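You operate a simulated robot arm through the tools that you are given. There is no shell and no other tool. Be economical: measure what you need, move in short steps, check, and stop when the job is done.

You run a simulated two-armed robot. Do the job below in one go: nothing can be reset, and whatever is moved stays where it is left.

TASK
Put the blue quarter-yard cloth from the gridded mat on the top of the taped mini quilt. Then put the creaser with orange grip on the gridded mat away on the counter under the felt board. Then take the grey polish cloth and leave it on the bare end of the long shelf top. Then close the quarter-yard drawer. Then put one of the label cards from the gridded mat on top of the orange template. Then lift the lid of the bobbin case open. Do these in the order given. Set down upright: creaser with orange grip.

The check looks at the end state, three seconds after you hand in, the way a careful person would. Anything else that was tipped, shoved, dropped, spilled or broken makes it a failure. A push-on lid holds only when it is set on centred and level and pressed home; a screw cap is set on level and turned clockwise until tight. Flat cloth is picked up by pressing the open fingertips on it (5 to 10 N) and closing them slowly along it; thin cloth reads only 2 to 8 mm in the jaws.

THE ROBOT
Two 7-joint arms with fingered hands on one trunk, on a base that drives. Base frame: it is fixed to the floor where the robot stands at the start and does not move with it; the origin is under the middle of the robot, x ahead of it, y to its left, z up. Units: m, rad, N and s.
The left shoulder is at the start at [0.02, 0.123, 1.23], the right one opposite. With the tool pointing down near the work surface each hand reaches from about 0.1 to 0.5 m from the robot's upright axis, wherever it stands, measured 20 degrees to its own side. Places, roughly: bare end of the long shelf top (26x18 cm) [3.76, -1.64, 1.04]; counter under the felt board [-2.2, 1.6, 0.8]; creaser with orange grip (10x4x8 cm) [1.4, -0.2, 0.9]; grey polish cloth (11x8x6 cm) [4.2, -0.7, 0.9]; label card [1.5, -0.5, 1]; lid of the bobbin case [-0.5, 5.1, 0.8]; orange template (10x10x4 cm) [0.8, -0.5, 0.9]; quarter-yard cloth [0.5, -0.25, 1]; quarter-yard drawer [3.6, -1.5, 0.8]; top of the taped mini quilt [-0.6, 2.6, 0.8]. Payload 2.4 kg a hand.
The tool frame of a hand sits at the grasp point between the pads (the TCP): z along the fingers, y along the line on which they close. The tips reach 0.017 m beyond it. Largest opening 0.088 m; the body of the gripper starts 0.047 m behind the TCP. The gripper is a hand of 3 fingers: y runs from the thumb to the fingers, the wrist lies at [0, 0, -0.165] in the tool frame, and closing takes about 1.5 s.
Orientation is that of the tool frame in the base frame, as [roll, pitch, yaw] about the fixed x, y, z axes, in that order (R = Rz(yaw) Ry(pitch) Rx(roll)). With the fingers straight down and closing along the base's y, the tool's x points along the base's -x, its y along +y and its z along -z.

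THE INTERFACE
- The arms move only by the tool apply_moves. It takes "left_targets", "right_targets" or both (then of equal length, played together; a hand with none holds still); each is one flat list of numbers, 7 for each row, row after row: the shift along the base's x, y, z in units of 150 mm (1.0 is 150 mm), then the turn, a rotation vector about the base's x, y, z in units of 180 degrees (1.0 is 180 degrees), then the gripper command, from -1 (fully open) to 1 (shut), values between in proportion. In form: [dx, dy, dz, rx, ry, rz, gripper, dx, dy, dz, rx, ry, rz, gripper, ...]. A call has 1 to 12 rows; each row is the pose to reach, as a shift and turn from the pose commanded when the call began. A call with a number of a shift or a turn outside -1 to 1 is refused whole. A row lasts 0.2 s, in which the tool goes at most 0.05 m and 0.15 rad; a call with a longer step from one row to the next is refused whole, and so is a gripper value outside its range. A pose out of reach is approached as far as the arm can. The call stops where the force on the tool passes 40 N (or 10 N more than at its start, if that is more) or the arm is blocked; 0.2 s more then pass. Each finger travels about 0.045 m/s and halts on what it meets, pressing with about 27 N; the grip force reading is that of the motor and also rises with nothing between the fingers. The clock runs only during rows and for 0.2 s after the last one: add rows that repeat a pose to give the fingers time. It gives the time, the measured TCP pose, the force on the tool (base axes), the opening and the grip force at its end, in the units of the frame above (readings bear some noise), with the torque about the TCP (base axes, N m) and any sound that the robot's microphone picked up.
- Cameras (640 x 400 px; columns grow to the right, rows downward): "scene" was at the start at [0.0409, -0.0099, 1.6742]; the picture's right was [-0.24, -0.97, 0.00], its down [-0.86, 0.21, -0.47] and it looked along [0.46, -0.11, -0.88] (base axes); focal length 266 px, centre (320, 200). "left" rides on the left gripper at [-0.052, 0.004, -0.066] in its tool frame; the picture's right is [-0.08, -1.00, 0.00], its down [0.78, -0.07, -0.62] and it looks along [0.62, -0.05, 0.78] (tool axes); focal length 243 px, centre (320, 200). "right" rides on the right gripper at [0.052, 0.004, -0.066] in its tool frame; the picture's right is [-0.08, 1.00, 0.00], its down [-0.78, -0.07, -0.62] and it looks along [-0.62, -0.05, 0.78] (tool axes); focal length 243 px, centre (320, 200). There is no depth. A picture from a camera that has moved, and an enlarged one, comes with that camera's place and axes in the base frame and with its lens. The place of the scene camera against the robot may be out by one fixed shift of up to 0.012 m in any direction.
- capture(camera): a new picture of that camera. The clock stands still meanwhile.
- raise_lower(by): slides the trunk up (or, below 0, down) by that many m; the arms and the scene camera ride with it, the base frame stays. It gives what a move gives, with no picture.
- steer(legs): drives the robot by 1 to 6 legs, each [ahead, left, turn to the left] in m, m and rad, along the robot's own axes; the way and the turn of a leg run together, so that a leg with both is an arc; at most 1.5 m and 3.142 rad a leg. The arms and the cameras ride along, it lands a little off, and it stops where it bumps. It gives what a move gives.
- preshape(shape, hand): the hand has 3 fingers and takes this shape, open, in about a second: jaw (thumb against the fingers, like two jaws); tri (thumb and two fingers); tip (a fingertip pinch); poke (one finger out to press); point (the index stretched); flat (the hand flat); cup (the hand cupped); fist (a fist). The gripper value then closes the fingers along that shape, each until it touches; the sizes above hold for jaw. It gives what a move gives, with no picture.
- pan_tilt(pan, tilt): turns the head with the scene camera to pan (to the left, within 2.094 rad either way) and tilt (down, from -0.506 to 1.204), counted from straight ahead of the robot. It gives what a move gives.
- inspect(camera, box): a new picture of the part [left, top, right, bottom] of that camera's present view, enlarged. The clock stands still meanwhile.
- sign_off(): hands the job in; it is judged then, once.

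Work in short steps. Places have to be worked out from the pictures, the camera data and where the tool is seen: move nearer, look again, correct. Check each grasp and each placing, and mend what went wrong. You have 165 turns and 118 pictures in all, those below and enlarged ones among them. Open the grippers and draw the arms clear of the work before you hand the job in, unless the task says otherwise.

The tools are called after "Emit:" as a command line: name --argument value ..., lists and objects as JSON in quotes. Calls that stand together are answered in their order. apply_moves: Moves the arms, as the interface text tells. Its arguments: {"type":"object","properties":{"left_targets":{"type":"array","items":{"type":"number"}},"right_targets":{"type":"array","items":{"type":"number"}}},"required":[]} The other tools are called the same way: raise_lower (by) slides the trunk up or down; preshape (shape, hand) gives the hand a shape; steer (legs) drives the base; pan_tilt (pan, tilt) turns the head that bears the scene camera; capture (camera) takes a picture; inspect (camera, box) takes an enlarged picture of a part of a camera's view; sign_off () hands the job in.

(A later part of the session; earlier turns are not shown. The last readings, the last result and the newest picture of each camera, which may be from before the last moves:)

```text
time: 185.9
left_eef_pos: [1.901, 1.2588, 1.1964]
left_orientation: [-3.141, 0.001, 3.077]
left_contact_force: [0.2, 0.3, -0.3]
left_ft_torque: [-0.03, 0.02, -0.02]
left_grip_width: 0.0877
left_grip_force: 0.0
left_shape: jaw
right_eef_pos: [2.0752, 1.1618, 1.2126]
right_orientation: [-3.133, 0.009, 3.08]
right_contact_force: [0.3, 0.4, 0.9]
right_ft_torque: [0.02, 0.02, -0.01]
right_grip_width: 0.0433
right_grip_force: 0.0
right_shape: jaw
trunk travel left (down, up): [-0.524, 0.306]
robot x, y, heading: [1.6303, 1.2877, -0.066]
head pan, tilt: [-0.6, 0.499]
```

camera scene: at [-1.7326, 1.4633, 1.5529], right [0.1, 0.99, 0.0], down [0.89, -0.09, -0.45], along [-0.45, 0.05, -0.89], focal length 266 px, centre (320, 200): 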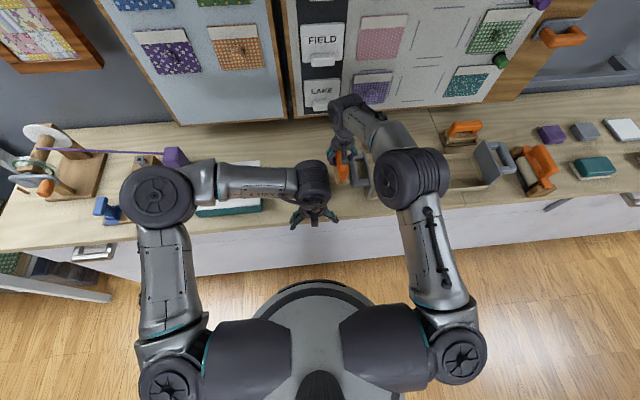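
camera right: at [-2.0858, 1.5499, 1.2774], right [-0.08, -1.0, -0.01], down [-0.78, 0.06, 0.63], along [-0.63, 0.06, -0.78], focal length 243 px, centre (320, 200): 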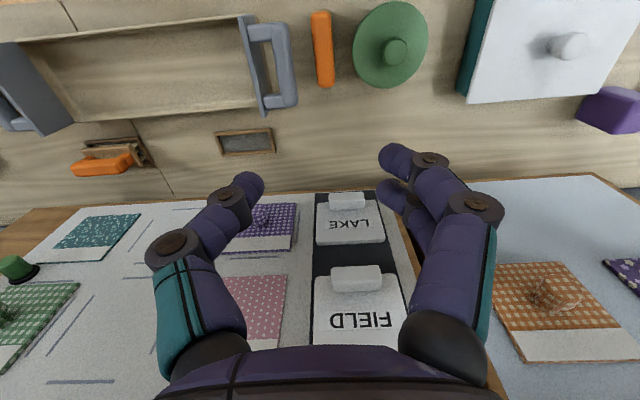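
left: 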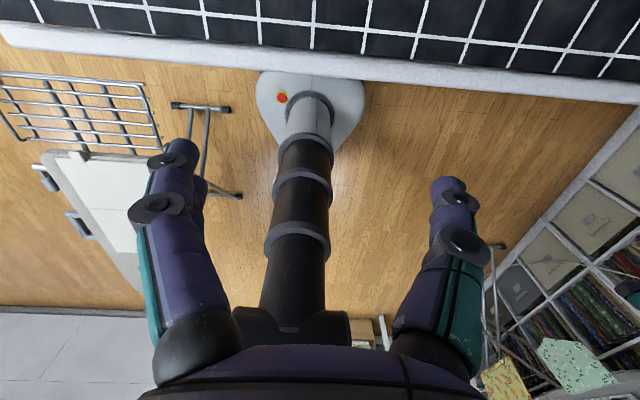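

Continue to about (3.05, −0.45), then look.

Emit:
steer --legs '[[1.4, 0, 0.066], [0, -1.45, 0], [0, -0.25, 0]]'

Emit:
pan_tilt --pan -0.3 --tilt 0.65

Emit:
capture --camera "scene"

```text
time: 201.2
left_eef_pos: [3.3323, -0.4901, 1.1951]
left_orientation: [3.139, 0.001, -3.116]
left_contact_force: [-0.2, -0.5, 0.2]
left_ft_torque: [0.05, 0.01, 0.02]
left_grip_width: 0.0876
left_grip_force: 0.0
left_shape: jaw
right_eef_pos: [3.5146, -0.5714, 1.211]
right_orientation: [-3.134, 0.008, -3.111]
right_contact_force: [-0.2, -0.4, -0.1]
right_ft_torque: [0.03, 0.01, -0.01]
right_grip_width: 0.0435
right_grip_force: 0.1
right_shape: jaw
trunk travel left (down, up): [-0.524, 0.306]
robot x, y, heading: [3.0628, -0.4773, 0.021]
head pan, tilt: [-0.6, 0.499]
```

```text
time: 202.0
left_eef_pos: [3.3319, -0.489, 1.1954]
left_orientation: [-3.14, 0.001, -3.116]
left_contact_force: [0.4, -0.1, -0.2]
left_ft_torque: [-0.02, 0.01, -0.02]
left_grip_width: 0.0877
left_grip_force: 0.1
left_shape: jaw
right_eef_pos: [3.5141, -0.571, 1.2118]
right_orientation: [-3.134, 0.008, -3.112]
right_contact_force: [0.1, 0.3, 0.0]
right_ft_torque: [0.02, 0.01, -0.03]
right_grip_width: 0.0436
right_grip_force: 0.1
right_shape: jaw
trunk travel left (down, up): [-0.524, 0.306]
robot x, y, heading: [3.058, -0.4793, 0.026]
head pan, tilt: [-0.3, 0.649]
```

```text
67 pictures are left
camera scene: at [3.1222, -0.4995, 1.7872], right [-0.27, -0.96, 0.0], down [-0.58, 0.16, -0.8], along [0.77, -0.22, -0.6], focal length 266 px, centre (320, 200)
```

scene: 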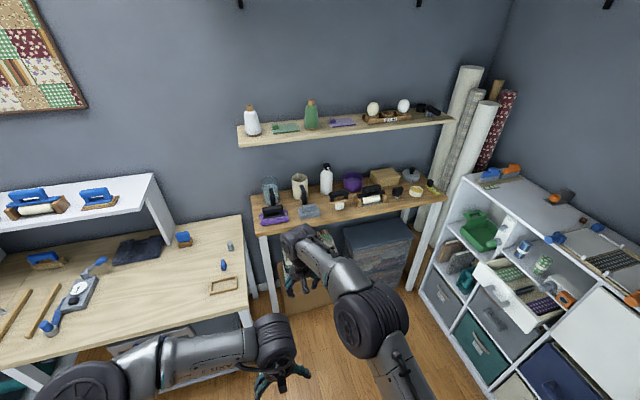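

Small table ahead; I enlarge it and the shelf with the open drawer.

Emit:
inspect --camera "scene" --box '[230, 140, 450, 260]'

Emit:
inspect --camera "scene" --box '[420, 140, 640, 390]'

```text
2.91 times, centred on (340, 200) of scene
camera zoom: at [3.1222, -0.4995, 1.7872], right [-0.27, -0.96, 0.0], down [-0.58, 0.16, -0.8], along [0.77, -0.22, -0.6], focal length 774 px, centre (262, 200)
```

zoom: 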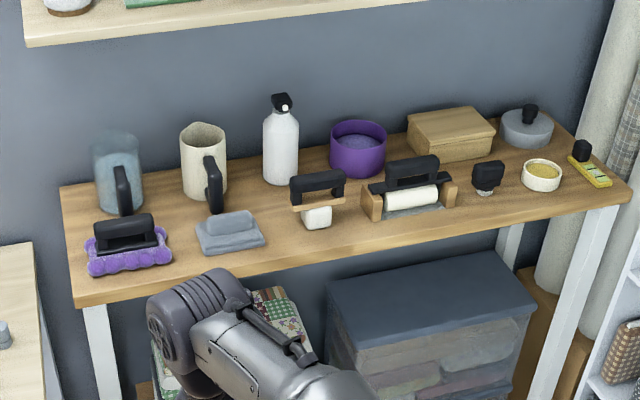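

```text
1.60 times, centred on (530, 265) of scene
camera zoom: at [3.1222, -0.4995, 1.7872], right [-0.27, -0.96, 0.0], down [-0.58, 0.16, -0.8], along [0.77, -0.22, -0.6], focal length 426 px, centre (-16, 96)
```

zoom: 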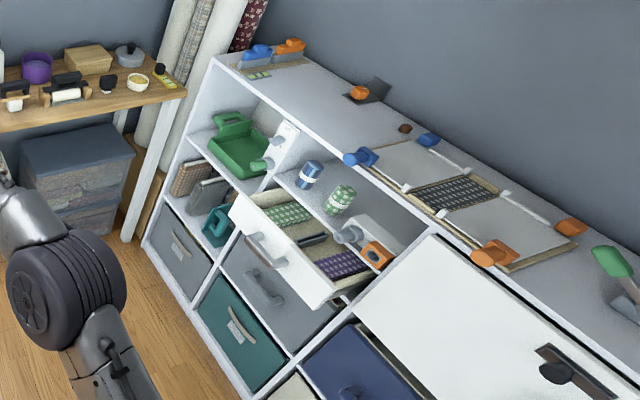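

The grey polish cloth (slab with a ridge along y) is near (4.18, −0.74). I'll use the left hand, since it suits the later shelf placing; I drive to (3.68, −0.86).

Emit:
steer --legs '[[0.61, -0.39, -0.026]]'

Emit:
pan_tilt --pan 0.15 --tilt 0.9

Emit:
capture --camera "scene"

Emit:
apply_moves --left_targets '[0, 0, 0, 0, 0, 0.046, -1, 0, 0, 0, 0, 0, 0.092, -1, 0, 0, 0, 0, 0, 0.138, -1, 0, 0, 0, 0, 0, 0.184, -1, 0, 0, 0, 0, 0, 0.23, -1, 0, 0, 0, 0, 0, 0.276, -1, 0, 0, 0, 0, 0, 0.322, -1, 0, 0, 0, 0, 0, 0.368, -1, 0, 0, 0, 0, 0, 0.414, -1, 0, 0, 0, 0, 0, 0.46, -1, 0, 0, 0, 0, 0, 0.5, -1]'

```text
time: 205.9
left_eef_pos: [3.9627, -0.8727, 1.1975]
left_orientation: [3.14, 0.002, 3.136]
left_contact_force: [0.6, -0.5, 0.6]
left_ft_torque: [-0.01, 0.02, 0.01]
left_grip_width: 0.088
left_grip_force: 0.1
left_shape: jaw
right_eef_pos: [4.1416, -0.9576, 1.2114]
right_orientation: [-3.132, 0.009, 3.141]
right_contact_force: [-0.4, -0.1, -0.1]
right_ft_torque: [-0.02, 0.0, -0.02]
right_grip_width: 0.0435
right_grip_force: 0.0
right_shape: jaw
trunk travel left (down, up): [-0.524, 0.306]
robot x, y, heading: [3.6916, -0.8556, -0.008]
head pan, tilt: [-0.3, 0.649]
```

```text
time: 206.8
left_eef_pos: [3.9617, -0.8712, 1.1968]
left_orientation: [3.141, 0.002, 3.137]
left_contact_force: [0.1, 0.1, 0.0]
left_ft_torque: [-0.05, 0.0, -0.02]
left_grip_width: 0.0879
left_grip_force: 0.0
left_shape: jaw
right_eef_pos: [4.1425, -0.9576, 1.2115]
right_orientation: [-3.134, 0.009, 3.141]
right_contact_force: [-0.5, 0.1, -0.3]
right_ft_torque: [0.01, 0.01, -0.01]
right_grip_width: 0.0435
right_grip_force: 0.1
right_shape: jaw
trunk travel left (down, up): [-0.524, 0.306]
robot x, y, heading: [3.6937, -0.8536, -0.001]
head pan, tilt: [0.15, 0.901]
```

```text
64 pictures are left
camera scene: at [3.7432, -0.8385, 1.7667], right [0.15, -0.99, 0.0], down [-0.78, -0.11, -0.62], along [0.61, 0.09, -0.78], focal length 266 px, centre (320, 200)
```

scene: 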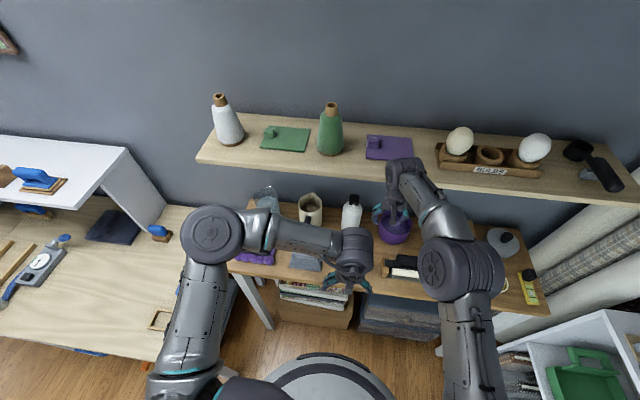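

```text
time: 209.2
left_eef_pos: [3.9611, -0.8704, 1.1971]
left_orientation: [3.14, 0.004, -1.572]
left_contact_force: [-1.1, -0.8, -0.1]
left_ft_torque: [-0.01, 0.03, -0.02]
left_grip_width: 0.0879
left_grip_force: 0.2
left_shape: jaw
right_eef_pos: [4.1411, -0.9593, 1.2124]
right_orientation: [-3.134, 0.01, 3.141]
right_contact_force: [-0.3, 0.5, 0.1]
right_ft_torque: [-0.01, -0.02, 0.02]
right_grip_width: 0.0435
right_grip_force: 0.1
right_shape: jaw
trunk travel left (down, up): [-0.524, 0.306]
robot x, y, heading: [3.6922, -0.8552, -0.0]
head pan, tilt: [0.15, 0.901]
```

Triangulated: cloth at (4.126, −0.730), top ≈ 0.935. I move the left hand over it, staying high.

Emit:
apply_moves --left_targets '[0.2, 0.2, 0, 0, 0, 0, -1, 0.4, 0.4, 0, 0, 0, 0, -1, 0.6, 0.6, 0, 0, 0, 0, -1, 0.8, 0.8, -0.1, 0, 0, 0, -1, 1, 0.93, -0.3, 0, 0, 0, -1]'

Emit:
capture --camera "left"

Emit:
capture --camera "scene"

```text
time: 210.4
left_eef_pos: [4.1115, -0.7313, 1.1519]
left_orientation: [3.139, 0.001, -1.573]
left_contact_force: [-0.1, 0.6, -0.5]
left_ft_torque: [0.01, -0.01, -0.01]
left_grip_width: 0.0878
left_grip_force: 0.1
left_shape: jaw
right_eef_pos: [4.1422, -0.9577, 1.2118]
right_orientation: [-3.132, 0.01, -3.141]
right_contact_force: [-0.3, -0.7, -0.3]
right_ft_torque: [-0.04, -0.05, 0.03]
right_grip_width: 0.0435
right_grip_force: 0.1
right_shape: jaw
trunk travel left (down, up): [-0.524, 0.306]
robot x, y, heading: [3.6912, -0.8544, -0.005]
head pan, tilt: [0.15, 0.901]
```

```text
63 pictures are left
camera left: at [4.1093, -0.6802, 1.2189], right [1.0, 0.08, 0.0], down [0.06, -0.78, 0.62], along [0.05, -0.62, -0.79], focal length 243 px, centre (320, 200)
```

left: 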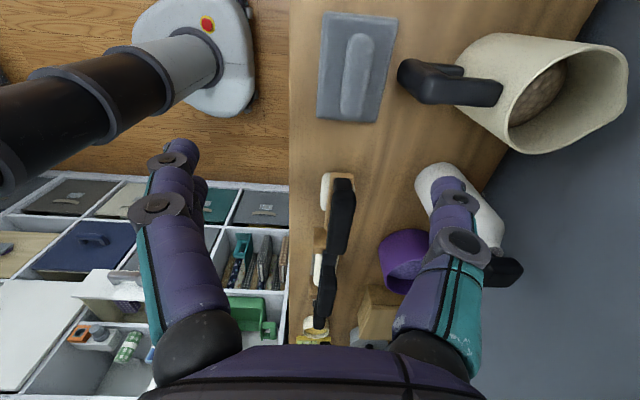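

```text
62 pictures are left
camera scene: at [3.744, -0.8382, 1.7666], right [0.15, -0.99, 0.0], down [-0.78, -0.11, -0.62], along [0.61, 0.09, -0.78], focal length 266 px, centre (320, 200)
```

scene: 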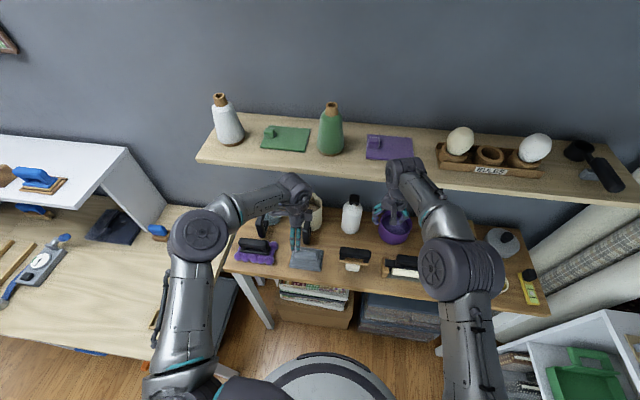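

The mug handle pokes to x ≈ 4.19, right behind the ridge, so closing along x is too tight. The ridge is ~7.8 cm along y, so I turn back to close along y and look closer.

Emit:
apply_moves --left_targets '[0, 0, 0, 0, 0, -0.046, -1, 0, 0, 0, 0, 0, -0.092, -1, 0, 0, 0, 0, 0, -0.138, -1, 0, 0, 0, 0, 0, -0.184, -1, 0, 0, 0, 0, 0, -0.23, -1, 0, 0, 0, 0, 0, -0.276, -1, 0, 0, 0, 0, 0, -0.322, -1, 0.05, 0, 0, 0, 0, -0.368, -1, 0.1, 0, 0, 0, 0, -0.414, -1, 0.2, -0.045, 0, 0, 0, -0.46, -1, 0.243, -0.045, -0.2, 0, 0, -0.5, -1, 0.243, -0.045, -0.4, 0, 0, -0.5, -1]'

Emit:
capture --camera "left"

```text
time: 213.1
left_eef_pos: [4.1484, -0.7393, 1.0902]
left_orientation: [3.141, 0.002, 3.138]
left_contact_force: [-0.5, 0.1, 0.4]
left_ft_torque: [0.04, 0.03, 0.0]
left_grip_width: 0.0876
left_grip_force: 0.1
left_shape: jaw
right_eef_pos: [4.142, -0.9582, 1.2118]
right_orientation: [-3.133, 0.009, 3.141]
right_contact_force: [0.4, 0.2, -0.2]
right_ft_torque: [0.02, -0.02, 0.01]
right_grip_width: 0.0432
right_grip_force: 0.0
right_shape: jaw
trunk travel left (down, up): [-0.524, 0.306]
robot x, y, heading: [3.6891, -0.8511, -0.0]
head pan, tilt: [0.15, 0.901]
```

```text
61 pictures are left
camera left: at [4.2016, -0.7343, 1.1562], right [0.08, -1.0, 0.0], down [-0.78, -0.06, 0.62], along [-0.62, -0.05, -0.79], focal length 243 px, centre (320, 200)
```

left: 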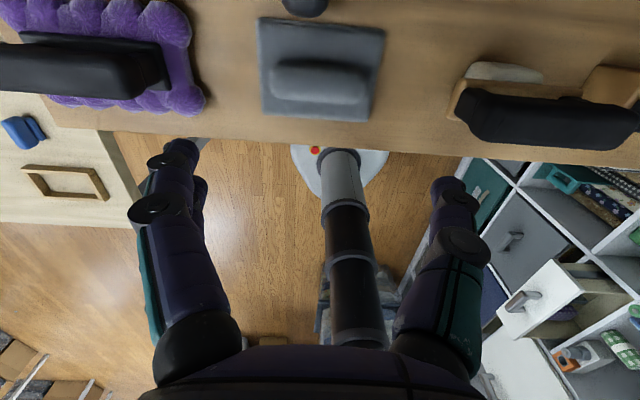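

The ridge is about 8.6 cm along y, too tight for 8.8 cm. Instead I'll press closed fingertips on the ridge and draw the cloth 3 cm towards me, away from the mug handle; first close and lower to just above it.

Emit:
apply_moves --left_targets '[0, 0, 0, 0, 0, 0, 0, 0, 0, 0, 0, 0, 0, 1, 0, 0, 0, 0, 0, 0, 1, 0, 0, 0, 0, 0, 0, 1, 0, 0, -0.2, 0, 0, 0, 1, 0, 0, -0.4, 0, 0, 0, 1, 0, 0, -0.6, 0, 0, 0, 1, 0, 0, -0.75, 0, 0, 0, 1, 0, 0, -0.82, 0, 0, 0, 1]'

Emit:
capture --camera "left"

```text
time: 215.1
left_eef_pos: [4.1337, -0.738, 0.9716]
left_orientation: [-3.14, 0.001, 3.138]
left_contact_force: [-1.2, 0.1, 0.3]
left_ft_torque: [-0.05, 0.01, 0.01]
left_grip_width: 0.0002
left_grip_force: 27.0
left_shape: jaw
left hand out of reach, approached as far as the arm can: row 7, 8, 9
right_eef_pos: [4.1416, -0.9577, 1.2127]
right_orientation: [-3.132, 0.009, 3.141]
right_contact_force: [0.0, -0.5, -0.2]
right_ft_torque: [0.0, 0.02, -0.03]
right_grip_width: 0.0438
right_grip_force: 0.1
right_shape: jaw
trunk travel left (down, up): [-0.524, 0.306]
robot x, y, heading: [3.6918, -0.8567, -0.007]
head pan, tilt: [0.15, 0.901]
```

```text
60 pictures are left
camera left: at [4.1868, -0.7332, 1.0393], right [0.08, -1.0, 0.0], down [-0.78, -0.06, 0.62], along [-0.62, -0.05, -0.78], focal length 243 px, centre (320, 200)
```

left: 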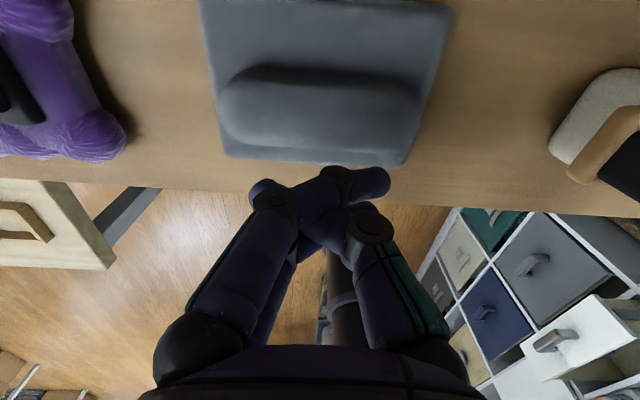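

Reach limits again; I raise the hand 10 cm, lower the trunk 10 cm, and extend.

Emit:
apply_moves --left_targets '[0, 0, 0.3, 0, 0, 0, 1, 0, 0, 0.6, 0, 0, 0, 1]'

Emit:
raise_lower --by -0.09

Emit:
apply_moves --left_targets '[0.06, 0, 0, 0, 0, 0, 1, 0.12, 0, -0.05, 0, 0, 0, 1]'

```text
time: 215.7
left_eef_pos: [4.1323, -0.7384, 1.0628]
left_orientation: [-3.14, 0.003, 3.138]
left_contact_force: [0.1, 0.6, 0.2]
left_ft_torque: [0.02, 0.03, -0.02]
left_grip_width: 0.0
left_grip_force: 26.8
left_shape: jaw
right_eef_pos: [4.1406, -0.9578, 1.2116]
right_orientation: [-3.133, 0.01, 3.141]
right_contact_force: [0.4, -0.3, 0.3]
right_ft_torque: [0.0, -0.03, -0.01]
right_grip_width: 0.0434
right_grip_force: 0.0
right_shape: jaw
trunk travel left (down, up): [-0.524, 0.306]
robot x, y, heading: [3.6887, -0.8559, -0.006]
head pan, tilt: [0.15, 0.901]
```

```text
time: 216.9
left_eef_pos: [4.1328, -0.7373, 0.9717]
left_orientation: [-3.141, 0.002, 3.139]
left_contact_force: [-0.8, 0.6, 0.8]
left_ft_torque: [-0.01, -0.03, -0.01]
left_grip_width: 0.0
left_grip_force: 27.6
left_shape: jaw
right_eef_pos: [4.1424, -0.9578, 1.1217]
right_orientation: [-3.133, 0.009, 3.142]
right_contact_force: [0.2, -0.3, 0.9]
right_ft_torque: [0.04, -0.02, 0.01]
right_grip_width: 0.0436
right_grip_force: 0.0
right_shape: jaw
trunk travel left (down, up): [-0.434, 0.396]
robot x, y, heading: [3.6896, -0.8552, -0.001]
head pan, tilt: [0.15, 0.901]
```

```text
time: 217.5
left_eef_pos: [4.1521, -0.7374, 0.9643]
left_orientation: [3.141, 0.001, 3.138]
left_contact_force: [0.7, 0.1, -0.7]
left_ft_torque: [0.02, -0.02, 0.0]
left_grip_width: 0.0
left_grip_force: 27.6
left_shape: jaw
right_eef_pos: [4.1418, -0.9581, 1.1212]
right_orientation: [-3.134, 0.01, -3.139]
right_contact_force: [-0.4, 0.4, 1.0]
right_ft_torque: [-0.01, 0.02, -0.03]
right_grip_width: 0.0436
right_grip_force: 0.1
right_shape: jaw
trunk travel left (down, up): [-0.434, 0.396]
robot x, y, heading: [3.6889, -0.8526, -0.004]
head pan, tilt: [0.15, 0.901]
```

Now over the ridge at z 0.964. I lower in 2 mm steps to find contact.

Emit:
apply_moves --left_targets '[0, 0, -0.03, 0, 0, 0, 1, 0, 0, -0.05, 0, 0, 0, 1, 0, 0, -0.065, 0, 0, 0, 1]'

Emit:
capture --camera "left"

```text
time: 218.3
left_eef_pos: [4.1514, -0.7387, 0.9552]
left_orientation: [3.142, 0.003, 3.141]
left_contact_force: [0.4, 1.7, 14.2]
left_ft_torque: [-0.16, 0.0, -0.05]
left_grip_width: 0.0003
left_grip_force: 27.0
left_shape: jaw
right_eef_pos: [4.14, -0.9566, 1.1227]
right_orientation: [-3.133, 0.01, -3.141]
right_contact_force: [-0.4, 0.0, -0.4]
right_ft_torque: [-0.01, 0.0, -0.02]
right_grip_width: 0.0437
right_grip_force: 0.0
right_shape: jaw
trunk travel left (down, up): [-0.434, 0.396]
robot x, y, heading: [3.6911, -0.8593, -0.003]
head pan, tilt: [0.15, 0.901]
```

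```text
59 pictures are left
camera left: at [4.2043, -0.7332, 1.0217], right [0.08, -1.0, 0.0], down [-0.78, -0.06, 0.62], along [-0.62, -0.05, -0.79], focal length 243 px, centre (320, 200)
```

left: 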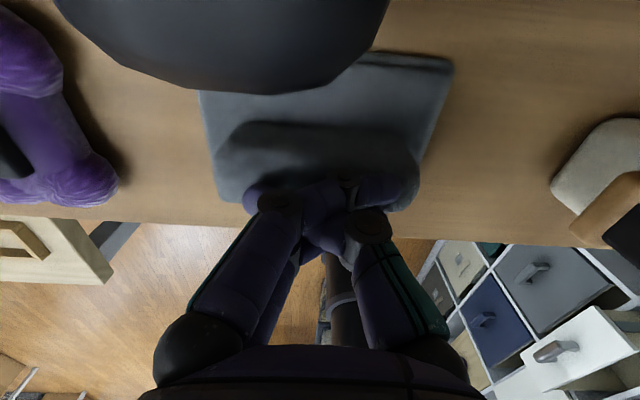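

Contact with 14 N (ridge top ≈ 0.938). I drag 3 cm towards −x, slowly.

Emit:
apply_moves --left_targets '[-0.04, 0, 0, 0, 0, 0, 1, -0.08, 0, 0, 0, 0, 0, 1, -0.12, 0, 0, 0, 0, 0, 1, -0.16, 0, 0, 0, 0, 0, 1, -0.2, 0, 0, 0, 0, 0, 1, -0.22, 0, 0, 0, 0, 0, 1]'

Emit:
capture --camera "left"

```text
time: 219.7
left_eef_pos: [4.117, -0.7387, 0.9552]
left_orientation: [-3.141, 0.001, 3.141]
left_contact_force: [-0.3, 0.8, 0.2]
left_ft_torque: [0.03, 0.04, -0.01]
left_grip_width: 0.0
left_grip_force: 26.4
left_shape: jaw
right_eef_pos: [4.1403, -0.958, 1.1212]
right_orientation: [-3.134, 0.007, -3.142]
right_contact_force: [-0.1, 0.2, 0.1]
right_ft_torque: [0.02, 0.04, 0.02]
right_grip_width: 0.0433
right_grip_force: 0.0
right_shape: jaw
trunk travel left (down, up): [-0.434, 0.396]
robot x, y, heading: [3.6925, -0.8553, -0.004]
head pan, tilt: [0.15, 0.901]
```

```text
58 pictures are left
camera left: at [4.1702, -0.7336, 1.0215], right [0.08, -1.0, 0.0], down [-0.78, -0.06, 0.62], along [-0.62, -0.05, -0.78], focal length 243 px, centre (320, 200)
```

left: 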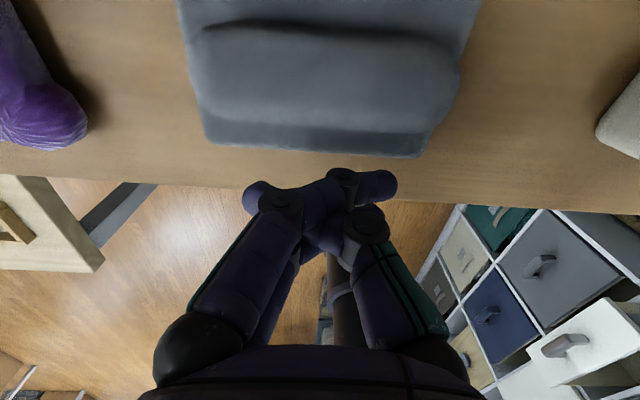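

It slipped off; the cloth stayed put. Recomputing, the handle tip is at x ≈ 4.196 and the ridge spans 4.135–4.165, so a narrow opening (5.5 cm) with the thumb behind fits. I rise, turn +90° and part-open.

Emit:
apply_moves --left_targets '[0, 0, 0.33, 0, 0, 0, 1, 0, 0, 0.66, 0, 0, 0, 1, 0, 0, 0.9, 0, 0, 0.046, 1, 0, 0, 0.9, 0, 0, 0.092, 0.5, 0, 0, 0.9, 0, 0, 0.138, -0.25, 0, 0, 0.9, 0, 0, 0.184, -0.25, 0, 0, 0.9, 0, 0, 0.23, -0.25, 0, 0, 0.9, 0, 0, 0.276, -0.25, 0, 0, 0.9, 0, 0, 0.322, -0.25, 0, 0, 0.9, 0, 0, 0.368, -0.25, 0, 0, 0.9, 0, 0, 0.414, -0.25, 0, 0, 0.9, 0, 0, 0.46, -0.25]'

Emit:
apply_moves --left_targets '[0.1, 0, -0.1, 0, 0, 0.04, -0.25, 0.173, 0, -0.2, 0, 0, 0.04, -0.25, 0.173, 0, -0.35, 0, 0, 0.04, -0.25]'

Emit:
capture --camera "left"

```text
time: 222.3
left_eef_pos: [4.1186, -0.7379, 1.0896]
left_orientation: [3.141, 0.002, -1.696]
left_contact_force: [0.5, 0.2, -0.6]
left_ft_torque: [0.01, 0.03, 0.0]
left_grip_width: 0.0544
left_grip_force: 0.0
left_shape: jaw
right_eef_pos: [4.1421, -0.9583, 1.1212]
right_orientation: [-3.131, 0.009, 3.14]
right_contact_force: [0.6, 0.0, -0.2]
right_ft_torque: [-0.01, -0.01, 0.01]
right_grip_width: 0.0438
right_grip_force: 0.0
right_shape: jaw
trunk travel left (down, up): [-0.434, 0.396]
robot x, y, heading: [3.6924, -0.8565, -0.006]
head pan, tilt: [0.15, 0.901]
```

```text
time: 223.1
left_eef_pos: [4.144, -0.7396, 1.0371]
left_orientation: [3.14, 0.002, -1.573]
left_contact_force: [0.3, -0.9, -0.3]
left_ft_torque: [0.01, 0.0, 0.0]
left_grip_width: 0.0551
left_grip_force: 0.0
left_shape: jaw
right_eef_pos: [4.1416, -0.9582, 1.121]
right_orientation: [-3.134, 0.009, -3.141]
right_contact_force: [-0.3, 0.0, -0.1]
right_ft_torque: [-0.03, -0.01, 0.02]
right_grip_width: 0.0434
right_grip_force: 0.0
right_shape: jaw
trunk travel left (down, up): [-0.434, 0.396]
robot x, y, heading: [3.6943, -0.8534, -0.007]
head pan, tilt: [0.15, 0.901]
```

```text
57 pictures are left
camera left: at [4.1411, -0.6866, 1.1042], right [1.0, 0.08, 0.0], down [0.07, -0.78, 0.62], along [0.05, -0.62, -0.79], focal length 243 px, centre (320, 200)
```

left: 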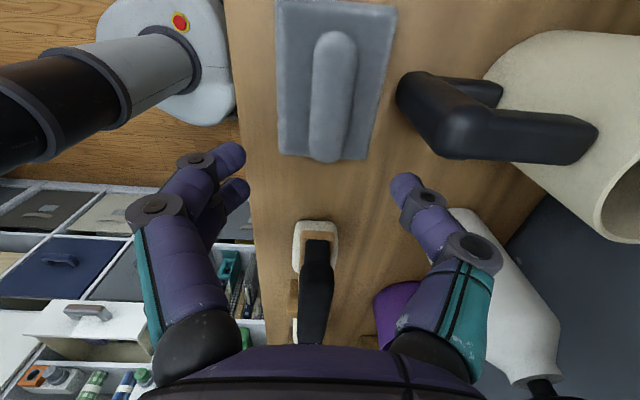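

Ridge 4.139–4.169, handle tip ≥ 4.19 at y ≈ −0.74. I also shift the grasp to y −0.760 so the thumb passes beside the handle, then lower partway.

Emit:
apply_moves --left_targets '[0.02, -0.13, 0, 0, 0, 0, -0.32, 0.02, -0.13, -0.2, 0, 0, 0, -0.32, 0.02, -0.13, -0.42, 0, 0, 0, -0.32]'

Emit:
capture --camera "left"

```text
time: 223.9
left_eef_pos: [4.1472, -0.7582, 0.9736]
left_orientation: [3.141, 0.002, -1.574]
left_contact_force: [0.0, -0.2, 0.9]
left_ft_torque: [0.01, 0.0, 0.0]
left_grip_width: 0.0577
left_grip_force: 0.0
left_shape: jaw
right_eef_pos: [4.1423, -0.958, 1.1214]
right_orientation: [-3.132, 0.008, -3.141]
right_contact_force: [0.5, 0.1, 0.6]
right_ft_torque: [0.0, 0.0, 0.04]
right_grip_width: 0.0435
right_grip_force: 0.1
right_shape: jaw
trunk travel left (down, up): [-0.434, 0.396]
robot x, y, heading: [3.6877, -0.8575, -0.001]
head pan, tilt: [0.15, 0.901]
```

```text
56 pictures are left
camera left: at [4.1442, -0.7057, 1.0399], right [1.0, 0.08, 0.0], down [0.06, -0.78, 0.62], along [0.05, -0.62, -0.79], focal length 243 px, centre (320, 200)
```

left: 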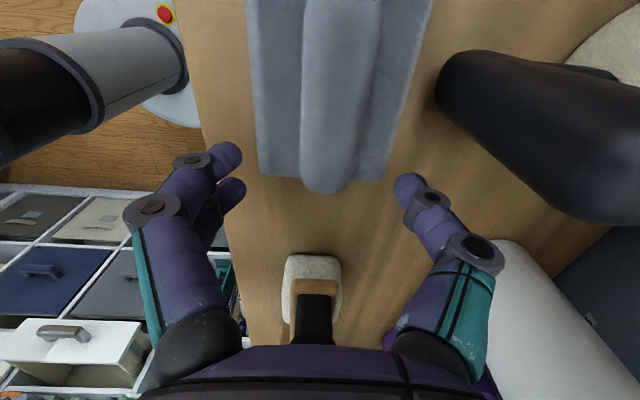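

Clear on both sides. I lower to z ≈ 0.929.

Emit:
apply_moves --left_targets '[0.01, 0, -0.12, 0, 0, 0, -0.32, 0.02, 0, -0.23, 0, 0, 0, -0.32, 0.02, 0, -0.3, 0, 0, 0, -0.32]'

Emit:
capture --camera "left"

```text
time: 224.7
left_eef_pos: [4.1471, -0.7592, 0.93]
left_orientation: [3.14, 0.001, -1.574]
left_contact_force: [0.1, 0.6, 0.0]
left_ft_torque: [-0.01, 0.01, -0.01]
left_grip_width: 0.058
left_grip_force: 0.1
left_shape: jaw
right_eef_pos: [4.1416, -0.9577, 1.1216]
right_orientation: [-3.133, 0.009, 3.141]
right_contact_force: [0.4, 0.5, -0.5]
right_ft_torque: [-0.02, 0.02, 0.01]
right_grip_width: 0.0433
right_grip_force: 0.0
right_shape: jaw
trunk travel left (down, up): [-0.434, 0.396]
robot x, y, heading: [3.6897, -0.8538, -0.003]
head pan, tilt: [0.15, 0.901]
```

```text
55 pictures are left
camera left: at [4.145, -0.7065, 0.9963], right [1.0, 0.08, 0.0], down [0.07, -0.78, 0.62], along [0.05, -0.62, -0.78], focal length 243 px, centre (320, 200)
```

left: 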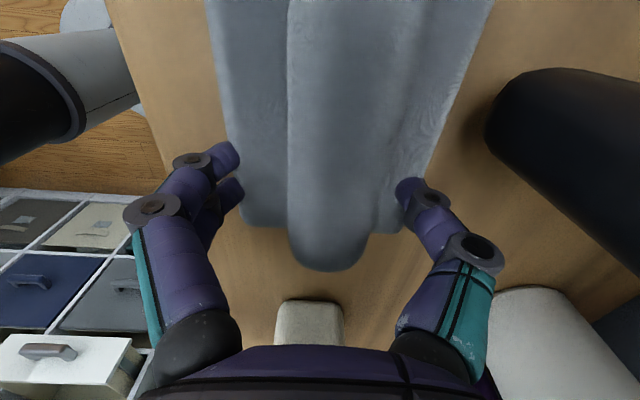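

No contacts; I drop 5 mm more and close slowly, then lift 2 cm.

Emit:
apply_moves --left_targets '[0, 0, -0.03, 0, 0, 0, -0.32, 0, 0, -0.03, 0, 0, 0, -0.1, 0, 0, -0.03, 0, 0, 0, 0.1, 0, 0, -0.03, 0, 0, 0, 0.3, 0, 0, -0.03, 0, 0, 0, 0.6, 0, 0, -0.03, 0, 0, 0, 1, 0, 0, -0.03, 0, 0, 0, 1, 0, 0, -0.03, 0, 0, 0, 1]'

Emit:
apply_moves --left_targets '[0, 0, 0.07, 0, 0, 0, 1, 0, 0, 0.15, 0, 0, 0, 1, -0.05, -0.03, 0.25, 0, 0, 0, 1]'

Emit:
capture --camera "left"

```text
time: 226.5
left_eef_pos: [4.1461, -0.7586, 0.928]
left_orientation: [-3.14, 0.001, -1.574]
left_contact_force: [0.9, 0.3, 30.1]
left_ft_torque: [-0.03, -0.01, 0.0]
left_grip_width: 0.0265
left_grip_force: 26.9
left_shape: jaw
right_eef_pos: [4.1394, -0.9566, 1.1235]
right_orientation: [-3.133, 0.01, -3.14]
right_contact_force: [0.8, -0.4, -0.5]
right_ft_torque: [0.01, 0.0, -0.04]
right_grip_width: 0.0435
right_grip_force: 0.0
right_shape: jaw
trunk travel left (down, up): [-0.434, 0.396]
robot x, y, heading: [3.6921, -0.8519, -0.009]
head pan, tilt: [0.15, 0.901]
```

```text
time: 227.3
left_eef_pos: [4.1521, -0.7639, 0.9606]
left_orientation: [3.138, 0.002, -1.571]
left_contact_force: [0.3, 0.0, 0.6]
left_ft_torque: [-0.02, -0.01, -0.01]
left_grip_width: 0.0248
left_grip_force: 26.7
left_shape: jaw
left hand out of reach, approached as far as the arm can: row 3
right_eef_pos: [4.1415, -0.9583, 1.1223]
right_orientation: [-3.134, 0.009, 3.141]
right_contact_force: [-0.2, -0.4, -0.8]
right_ft_torque: [0.0, 0.01, 0.04]
right_grip_width: 0.0438
right_grip_force: 0.2
right_shape: jaw
trunk travel left (down, up): [-0.434, 0.396]
robot x, y, heading: [3.6933, -0.8578, -0.006]
head pan, tilt: [0.15, 0.901]
```

```text
54 pictures are left
camera left: at [4.1493, -0.7123, 1.0269], right [1.0, 0.08, 0.0], down [0.07, -0.78, 0.62], along [0.05, -0.62, -0.79], focal length 243 px, centre (320, 200)
```

left: 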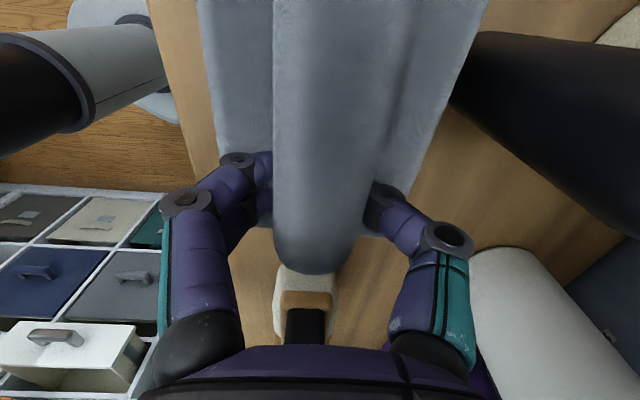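

The cloth is held (0.025 m) and lifted 3 cm. I back the base away from the mug, then raise the trunk.

Emit:
steer --legs '[[-0.2, 0, 0]]'

Emit:
raise_lower --by 0.2

Emit:
capture --camera "left"

Emit:
capture --camera "scene"

```text
time: 228.9
left_eef_pos: [3.9526, -0.7643, 0.9616]
left_orientation: [3.141, 0.003, -1.573]
left_contact_force: [0.6, -0.1, -0.5]
left_ft_torque: [-0.03, 0.03, 0.04]
left_grip_width: 0.0247
left_grip_force: 27.4
left_shape: jaw
right_eef_pos: [3.9413, -0.9573, 1.1227]
right_orientation: [-3.134, 0.01, -3.141]
right_contact_force: [-0.6, 0.0, -0.1]
right_ft_torque: [-0.01, -0.01, -0.01]
right_grip_width: 0.0432
right_grip_force: 0.0
right_shape: jaw
trunk travel left (down, up): [-0.434, 0.396]
robot x, y, heading: [3.4911, -0.8543, -0.004]
head pan, tilt: [0.15, 0.901]
```

```text
time: 231.1
left_eef_pos: [3.9525, -0.7645, 1.1612]
left_orientation: [3.139, 0.002, -1.574]
left_contact_force: [0.4, -0.6, -0.1]
left_ft_torque: [0.0, 0.0, 0.01]
left_grip_width: 0.0248
left_grip_force: 26.8
left_shape: jaw
right_eef_pos: [3.9422, -0.9573, 1.3224]
right_orientation: [-3.133, 0.008, 3.141]
right_contact_force: [0.3, -0.2, -0.1]
right_ft_torque: [0.02, -0.02, -0.01]
right_grip_width: 0.0434
right_grip_force: 0.1
right_shape: jaw
trunk travel left (down, up): [-0.634, 0.196]
robot x, y, heading: [3.4896, -0.849, -0.004]
head pan, tilt: [0.15, 0.901]
```

```text
53 pictures are left
camera left: at [3.9503, -0.7117, 1.2268], right [1.0, 0.08, 0.0], down [0.07, -0.78, 0.62], along [0.05, -0.62, -0.79], focal length 243 px, centre (320, 200)
```

left: 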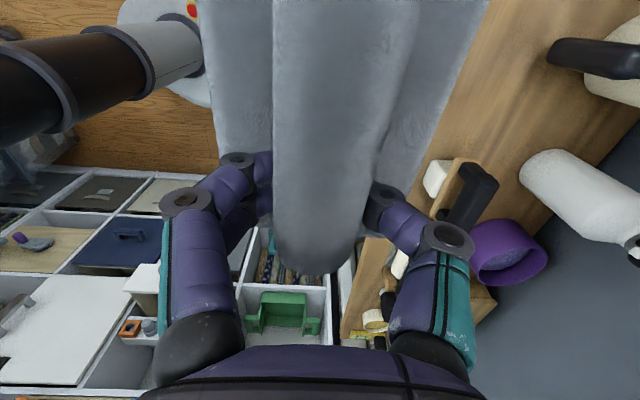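

```text
52 pictures are left
camera scene: at [3.5441, -0.8376, 1.8766], right [0.15, -0.99, 0.0], down [-0.78, -0.11, -0.62], along [0.61, 0.09, -0.78], focal length 266 px, centre (320, 200)
```

scene: 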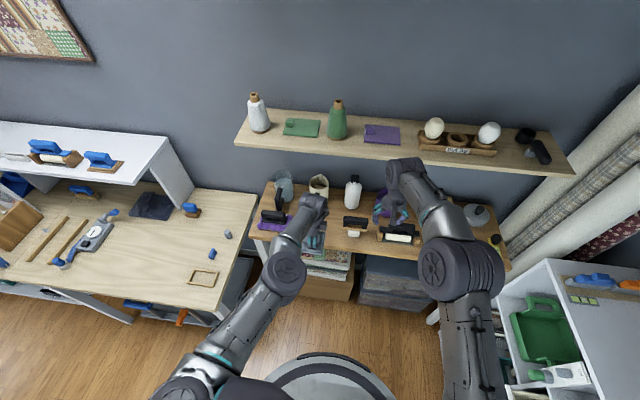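

Cloth secure. I turn to face the long shelf (−y) and approach to about 7 cm short of placing distance, then look.

Emit:
steer --legs '[[0, 0, -1.567], [0.24, 0.16, 0]]'

Emit:
pan_tilt --pan 0.25 --tilt 0.95

Emit:
capture --camera "scene"

```text
time: 236.7
left_eef_pos: [3.7845, -1.536, 1.1599]
left_orientation: [3.139, 0.001, -3.08]
left_contact_force: [-0.3, 0.1, -1.1]
left_ft_torque: [0.01, 0.0, -0.01]
left_grip_width: 0.025
left_grip_force: 27.4
left_shape: jaw
right_eef_pos: [3.5903, -1.5382, 1.3218]
right_orientation: [-3.134, 0.01, 1.637]
right_contact_force: [0.1, 1.0, 0.5]
right_ft_torque: [-0.01, 0.0, 0.0]
right_grip_width: 0.0436
right_grip_force: 0.0
right_shape: jaw
trunk travel left (down, up): [-0.634, 0.196]
robot x, y, heading: [3.6662, -1.0791, -1.511]
head pan, tilt: [0.15, 0.901]
```

```text
time: 237.4
left_eef_pos: [3.7828, -1.5364, 1.1608]
left_orientation: [3.141, 0.003, -3.079]
left_contact_force: [0.3, -0.4, 0.0]
left_ft_torque: [-0.02, 0.03, 0.01]
left_grip_width: 0.0249
left_grip_force: 26.8
left_shape: jaw
right_eef_pos: [3.5909, -1.5372, 1.3208]
right_orientation: [-3.132, 0.01, 1.639]
right_contact_force: [-0.1, -0.3, -0.5]
right_ft_torque: [0.03, -0.02, -0.03]
right_grip_width: 0.0434
right_grip_force: 0.0
right_shape: jaw
trunk travel left (down, up): [-0.634, 0.196]
robot x, y, heading: [3.666, -1.0823, -1.508]
head pan, tilt: [0.25, 0.949]
```

```text
51 pictures are left
camera scene: at [3.6822, -1.1254, 1.873], right [-0.95, -0.31, 0.0], down [-0.25, 0.77, -0.58], along [0.18, -0.55, -0.81], focal length 266 px, centre (320, 200)
```

scene: 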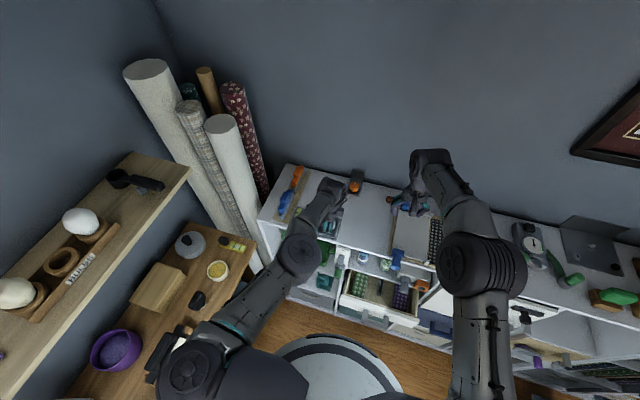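

The bare end spans x ≈ 3.6–3.9, y −1.55…−1.75. I drive the remaining 9 cm with the cloth still 6 cm above the top.

Emit:
steer --legs '[[0.09, -0.036, 0]]'

Emit:
capture --camera "left"

Emit:
inspect --camera "scene" --box '[230, 130, 450, 330]'

```text
time: 238.5
left_eef_pos: [3.7512, -1.6303, 1.1604]
left_orientation: [3.14, 0.003, -3.079]
left_contact_force: [0.1, 0.4, 0.5]
left_ft_torque: [0.0, 0.02, 0.0]
left_grip_width: 0.0248
left_grip_force: 27.7
left_shape: jaw
right_eef_pos: [3.557, -1.6326, 1.3219]
right_orientation: [-3.134, 0.007, 1.632]
right_contact_force: [0.7, -0.1, -0.2]
right_ft_torque: [0.02, 0.03, -0.01]
right_grip_width: 0.0437
right_grip_force: 0.1
right_shape: jaw
trunk travel left (down, up): [-0.634, 0.196]
robot x, y, heading: [3.6345, -1.172, -1.515]
head pan, tilt: [0.25, 0.949]
```

```text
50 pictures are left
camera left: at [3.8046, -1.6234, 1.2267], right [0.14, -0.99, 0.0], down [-0.78, -0.12, 0.62], along [-0.61, -0.09, -0.79], focal length 243 px, centre (320, 200)
```

left: 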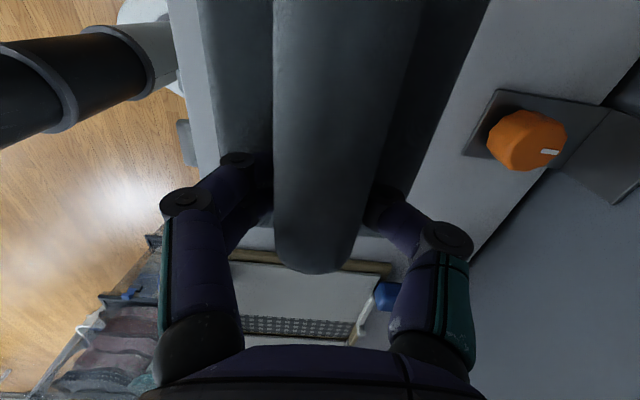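

```text
2.00 times, centred on (340, 230) of scene
camera zoom: at [3.6509, -1.2208, 1.873], right [-0.95, -0.3, 0.0], down [-0.25, 0.78, -0.58], along [0.18, -0.55, -0.81], focal length 532 px, centre (280, 140)
```

zoom: 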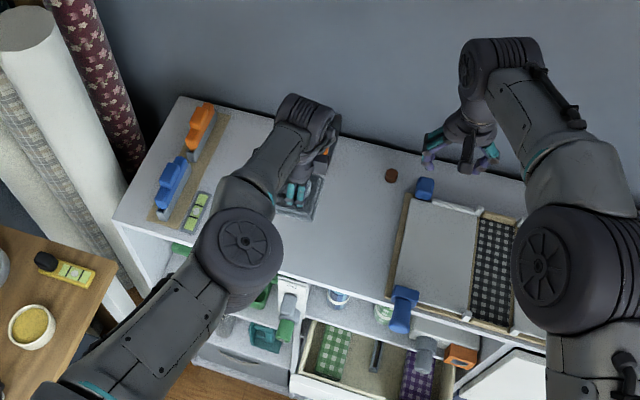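

Object centre is about (3.772, −1.636), well inside the bare end. I lower slowly to contact.

Emit:
apply_moves --left_targets '[0, 0, -0.2, 0, 0, 0, 1, 0, 0, -0.35, 0, 0, 0, 1, 0, 0, -0.42, 0, 0, 0, 1, 0, 0, -0.45, 0, 0, 0, 1, 0, 0, -0.475, 0, 0, 0, 1]'

```text
time: 239.7
left_eef_pos: [3.755, -1.6134, 1.0972]
left_orientation: [3.14, 0.001, -3.081]
left_contact_force: [0.3, -0.5, -0.5]
left_ft_torque: [-0.04, -0.01, 0.03]
left_grip_width: 0.0249
left_grip_force: 27.3
left_shape: jaw
left hand out of reach, approached as far as the arm can: row 1, 2, 3, 4, 5
right_eef_pos: [3.5587, -1.6325, 1.3218]
right_orientation: [-3.13, 0.01, 1.634]
right_contact_force: [-0.4, 0.1, -0.1]
right_ft_torque: [0.0, -0.01, 0.01]
right_grip_width: 0.0434
right_grip_force: 0.0
right_shape: jaw
trunk travel left (down, up): [-0.634, 0.196]
robot x, y, heading: [3.6358, -1.175, -1.509]
head pan, tilt: [0.25, 0.949]
```

Reach pulled it back 1.7 cm; I drive ahead 2 cm and finish the lowering with the trunk.

Emit:
steer --legs '[[0.025, 0, 0]]'

Emit:
raise_lower --by -0.008

```text
time: 240.5
left_eef_pos: [3.755, -1.6378, 1.0969]
left_orientation: [3.141, 0.002, -3.081]
left_contact_force: [0.5, -0.1, -0.7]
left_ft_torque: [0.02, 0.0, 0.02]
left_grip_width: 0.0244
left_grip_force: 27.1
left_shape: jaw
right_eef_pos: [3.5602, -1.656, 1.323]
right_orientation: [-3.134, 0.01, 1.635]
right_contact_force: [-0.3, 1.2, 0.7]
right_ft_torque: [-0.01, 0.01, 0.0]
right_grip_width: 0.0433
right_grip_force: 0.2
right_shape: jaw
trunk travel left (down, up): [-0.634, 0.196]
robot x, y, heading: [3.6326, -1.2022, -1.509]
head pan, tilt: [0.25, 0.949]
```

```text
time: 241.1
left_eef_pos: [3.7565, -1.6368, 1.0881]
left_orientation: [3.136, 0.001, -3.079]
left_contact_force: [0.7, 0.0, -0.8]
left_ft_torque: [-0.03, 0.01, -0.01]
left_grip_width: 0.0243
left_grip_force: 27.2
left_shape: jaw
right_eef_pos: [3.561, -1.6582, 1.3142]
right_orientation: [-3.132, 0.008, 1.633]
right_contact_force: [0.6, -0.2, -0.2]
right_ft_torque: [0.01, 0.0, -0.02]
right_grip_width: 0.0434
right_grip_force: 0.1
right_shape: jaw
trunk travel left (down, up): [-0.626, 0.204]
robot x, y, heading: [3.6338, -1.2018, -1.512]
head pan, tilt: [0.25, 0.949]
```

No contact yet; down a few more millimetres.

Emit:
raise_lower --by -0.005

Emit:
raise_lower --by -0.004

Emit:
capture --camera "left"

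```text
time: 241.7
left_eef_pos: [3.7551, -1.6374, 1.0832]
left_orientation: [3.139, 0.002, -3.08]
left_contact_force: [-0.2, 0.7, -0.2]
left_ft_torque: [-0.02, 0.01, -0.01]
left_grip_width: 0.0248
left_grip_force: 27.2
left_shape: jaw
right_eef_pos: [3.5606, -1.6565, 1.309]
right_orientation: [-3.134, 0.009, 1.634]
right_contact_force: [-0.2, -0.5, -0.6]
right_ft_torque: [0.0, 0.0, -0.02]
right_grip_width: 0.0434
right_grip_force: 0.0
right_shape: jaw
trunk travel left (down, up): [-0.621, 0.209]
robot x, y, heading: [3.6336, -1.1961, -1.511]
head pan, tilt: [0.25, 0.949]
```

```text
time: 242.2
left_eef_pos: [3.7559, -1.638, 1.0778]
left_orientation: [3.139, 0.002, -3.082]
left_contact_force: [1.1, -0.3, -0.9]
left_ft_torque: [0.0, 0.03, -0.02]
left_grip_width: 0.0246
left_grip_force: 26.9
left_shape: jaw
right_eef_pos: [3.5608, -1.6575, 1.3057]
right_orientation: [-3.132, 0.009, 1.634]
right_contact_force: [0.5, 0.3, 0.2]
right_ft_torque: [0.01, 0.02, 0.02]
right_grip_width: 0.0432
right_grip_force: 0.1
right_shape: jaw
trunk travel left (down, up): [-0.617, 0.213]
robot x, y, heading: [3.6358, -1.1967, -1.515]
head pan, tilt: [0.25, 0.949]
```

```text
48 pictures are left
camera left: at [3.8085, -1.6297, 1.1457], right [0.14, -0.99, 0.0], down [-0.78, -0.11, 0.62], along [-0.61, -0.09, -0.79], focal length 243 px, centre (320, 200)
```

left: 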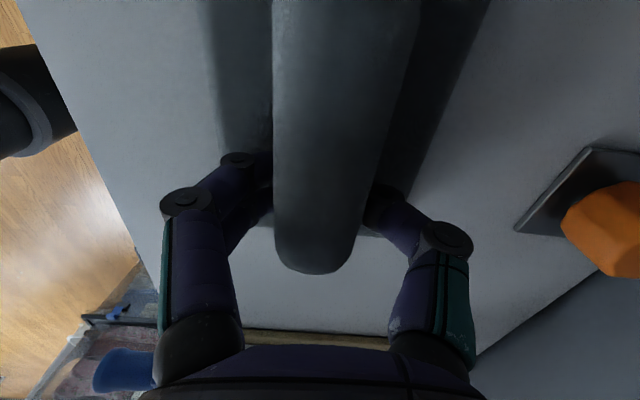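

Still no contact; I continue with the arm in 2 mm steps.

Emit:
apply_moves --left_targets '[0, 0, -0.015, 0, 0, 0, 1, 0, 0, -0.03, 0, 0, 0, 1, 0, 0, -0.045, 0, 0, 0, 1, 0, 0, -0.06, 0, 0, 0, 1]'

```text
time: 243.0
left_eef_pos: [3.7558, -1.6366, 1.0786]
left_orientation: [-3.135, 0.001, -3.078]
left_contact_force: [1.3, 4.7, 21.8]
left_ft_torque: [0.19, 0.02, -0.02]
left_grip_width: 0.0256
left_grip_force: 26.6
left_shape: jaw
right_eef_pos: [3.56, -1.6545, 1.3065]
right_orientation: [-3.133, 0.009, 1.633]
right_contact_force: [0.0, 0.6, -0.5]
right_ft_torque: [-0.04, 0.0, 0.0]
right_grip_width: 0.0434
right_grip_force: 0.0
right_shape: jaw
trunk travel left (down, up): [-0.617, 0.213]
robot x, y, heading: [3.6371, -1.2022, -1.506]
head pan, tilt: [0.25, 0.949]
stopped in row 4 (left hand): the force on the tool passed its limit at 43 N (the readings are from after the stop); the commanded pose is now the measured one
```

It rests. I open partly (the surroundings are free) and lift.

Emit:
apply_moves --left_targets '[0, 0, 0.007, 0, 0, 0, 0.5, 0, 0, 0.007, 0, 0, 0, 0, 0, 0, 0.007, 0, 0, 0, -0.5, 0, 0, 0.007, 0, 0, 0, -0.5, 0, 0, 0.007, 0, 0, 0, -0.5]'

Emit:
apply_moves --left_targets '[0, 0, 0.15, 0, 0, 0, -0.5, 0, 0, 0.4, 0, 0, 0, -0.5, 0, 0, 0.7, 0, 0, 0, -0.5, 0, 0, 0.95, 0, 0, 0, -0.5]'

Emit:
capture --camera "left"

Emit:
capture --camera "scene"

```text
time: 244.2
left_eef_pos: [3.7543, -1.6367, 1.0773]
left_orientation: [-3.135, 0.002, -3.078]
left_contact_force: [1.1, -8.3, 30.6]
left_ft_torque: [0.63, 0.06, 0.04]
left_grip_width: 0.0529
left_grip_force: 0.0
left_shape: jaw
right_eef_pos: [3.5596, -1.6554, 1.3061]
right_orientation: [-3.133, 0.011, 1.634]
right_contact_force: [0.4, -0.4, -0.2]
right_ft_torque: [-0.01, 0.02, -0.02]
right_grip_width: 0.0435
right_grip_force: 0.0
right_shape: jaw
trunk travel left (down, up): [-0.617, 0.213]
robot x, y, heading: [3.6314, -1.2016, -1.51]
head pan, tilt: [0.25, 0.949]
```

```text
time: 245.2
left_eef_pos: [3.7582, -1.6333, 1.2211]
left_orientation: [-3.137, 0.002, -3.077]
left_contact_force: [-0.4, 0.0, 0.7]
left_ft_torque: [0.01, 0.03, 0.0]
left_grip_width: 0.066
left_grip_force: 0.0
left_shape: jaw
right_eef_pos: [3.5588, -1.6555, 1.3061]
right_orientation: [-3.132, 0.009, 1.635]
right_contact_force: [-0.4, -0.4, -0.8]
right_ft_torque: [-0.03, -0.02, -0.02]
right_grip_width: 0.0434
right_grip_force: 0.1
right_shape: jaw
trunk travel left (down, up): [-0.617, 0.213]
robot x, y, heading: [3.6369, -1.201, -1.513]
head pan, tilt: [0.25, 0.949]
```

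```text
47 pictures are left
camera left: at [3.8109, -1.6263, 1.2873], right [0.15, -0.99, 0.0], down [-0.78, -0.11, 0.62], along [-0.61, -0.1, -0.78], focal length 243 px, centre (320, 200)
```

left: 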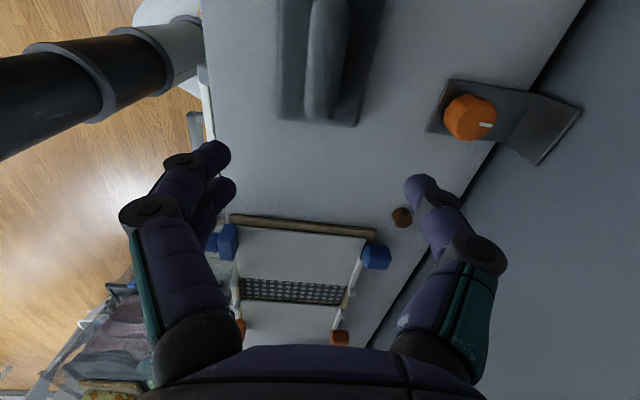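

```text
46 pictures are left
camera scene: at [3.6527, -1.2436, 1.856], right [-0.95, -0.3, 0.0], down [-0.25, 0.77, -0.58], along [0.18, -0.55, -0.81], focal length 266 px, centre (320, 200)
```

scene: 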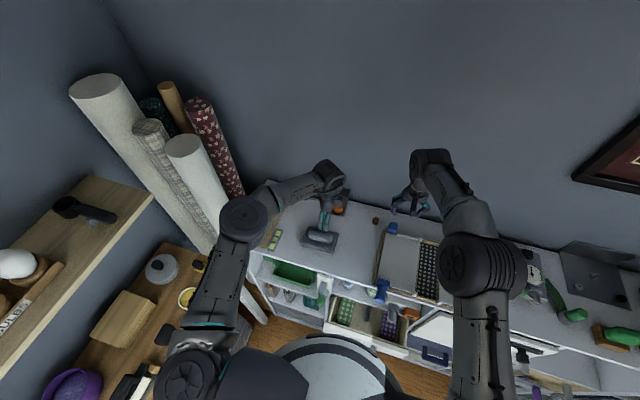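

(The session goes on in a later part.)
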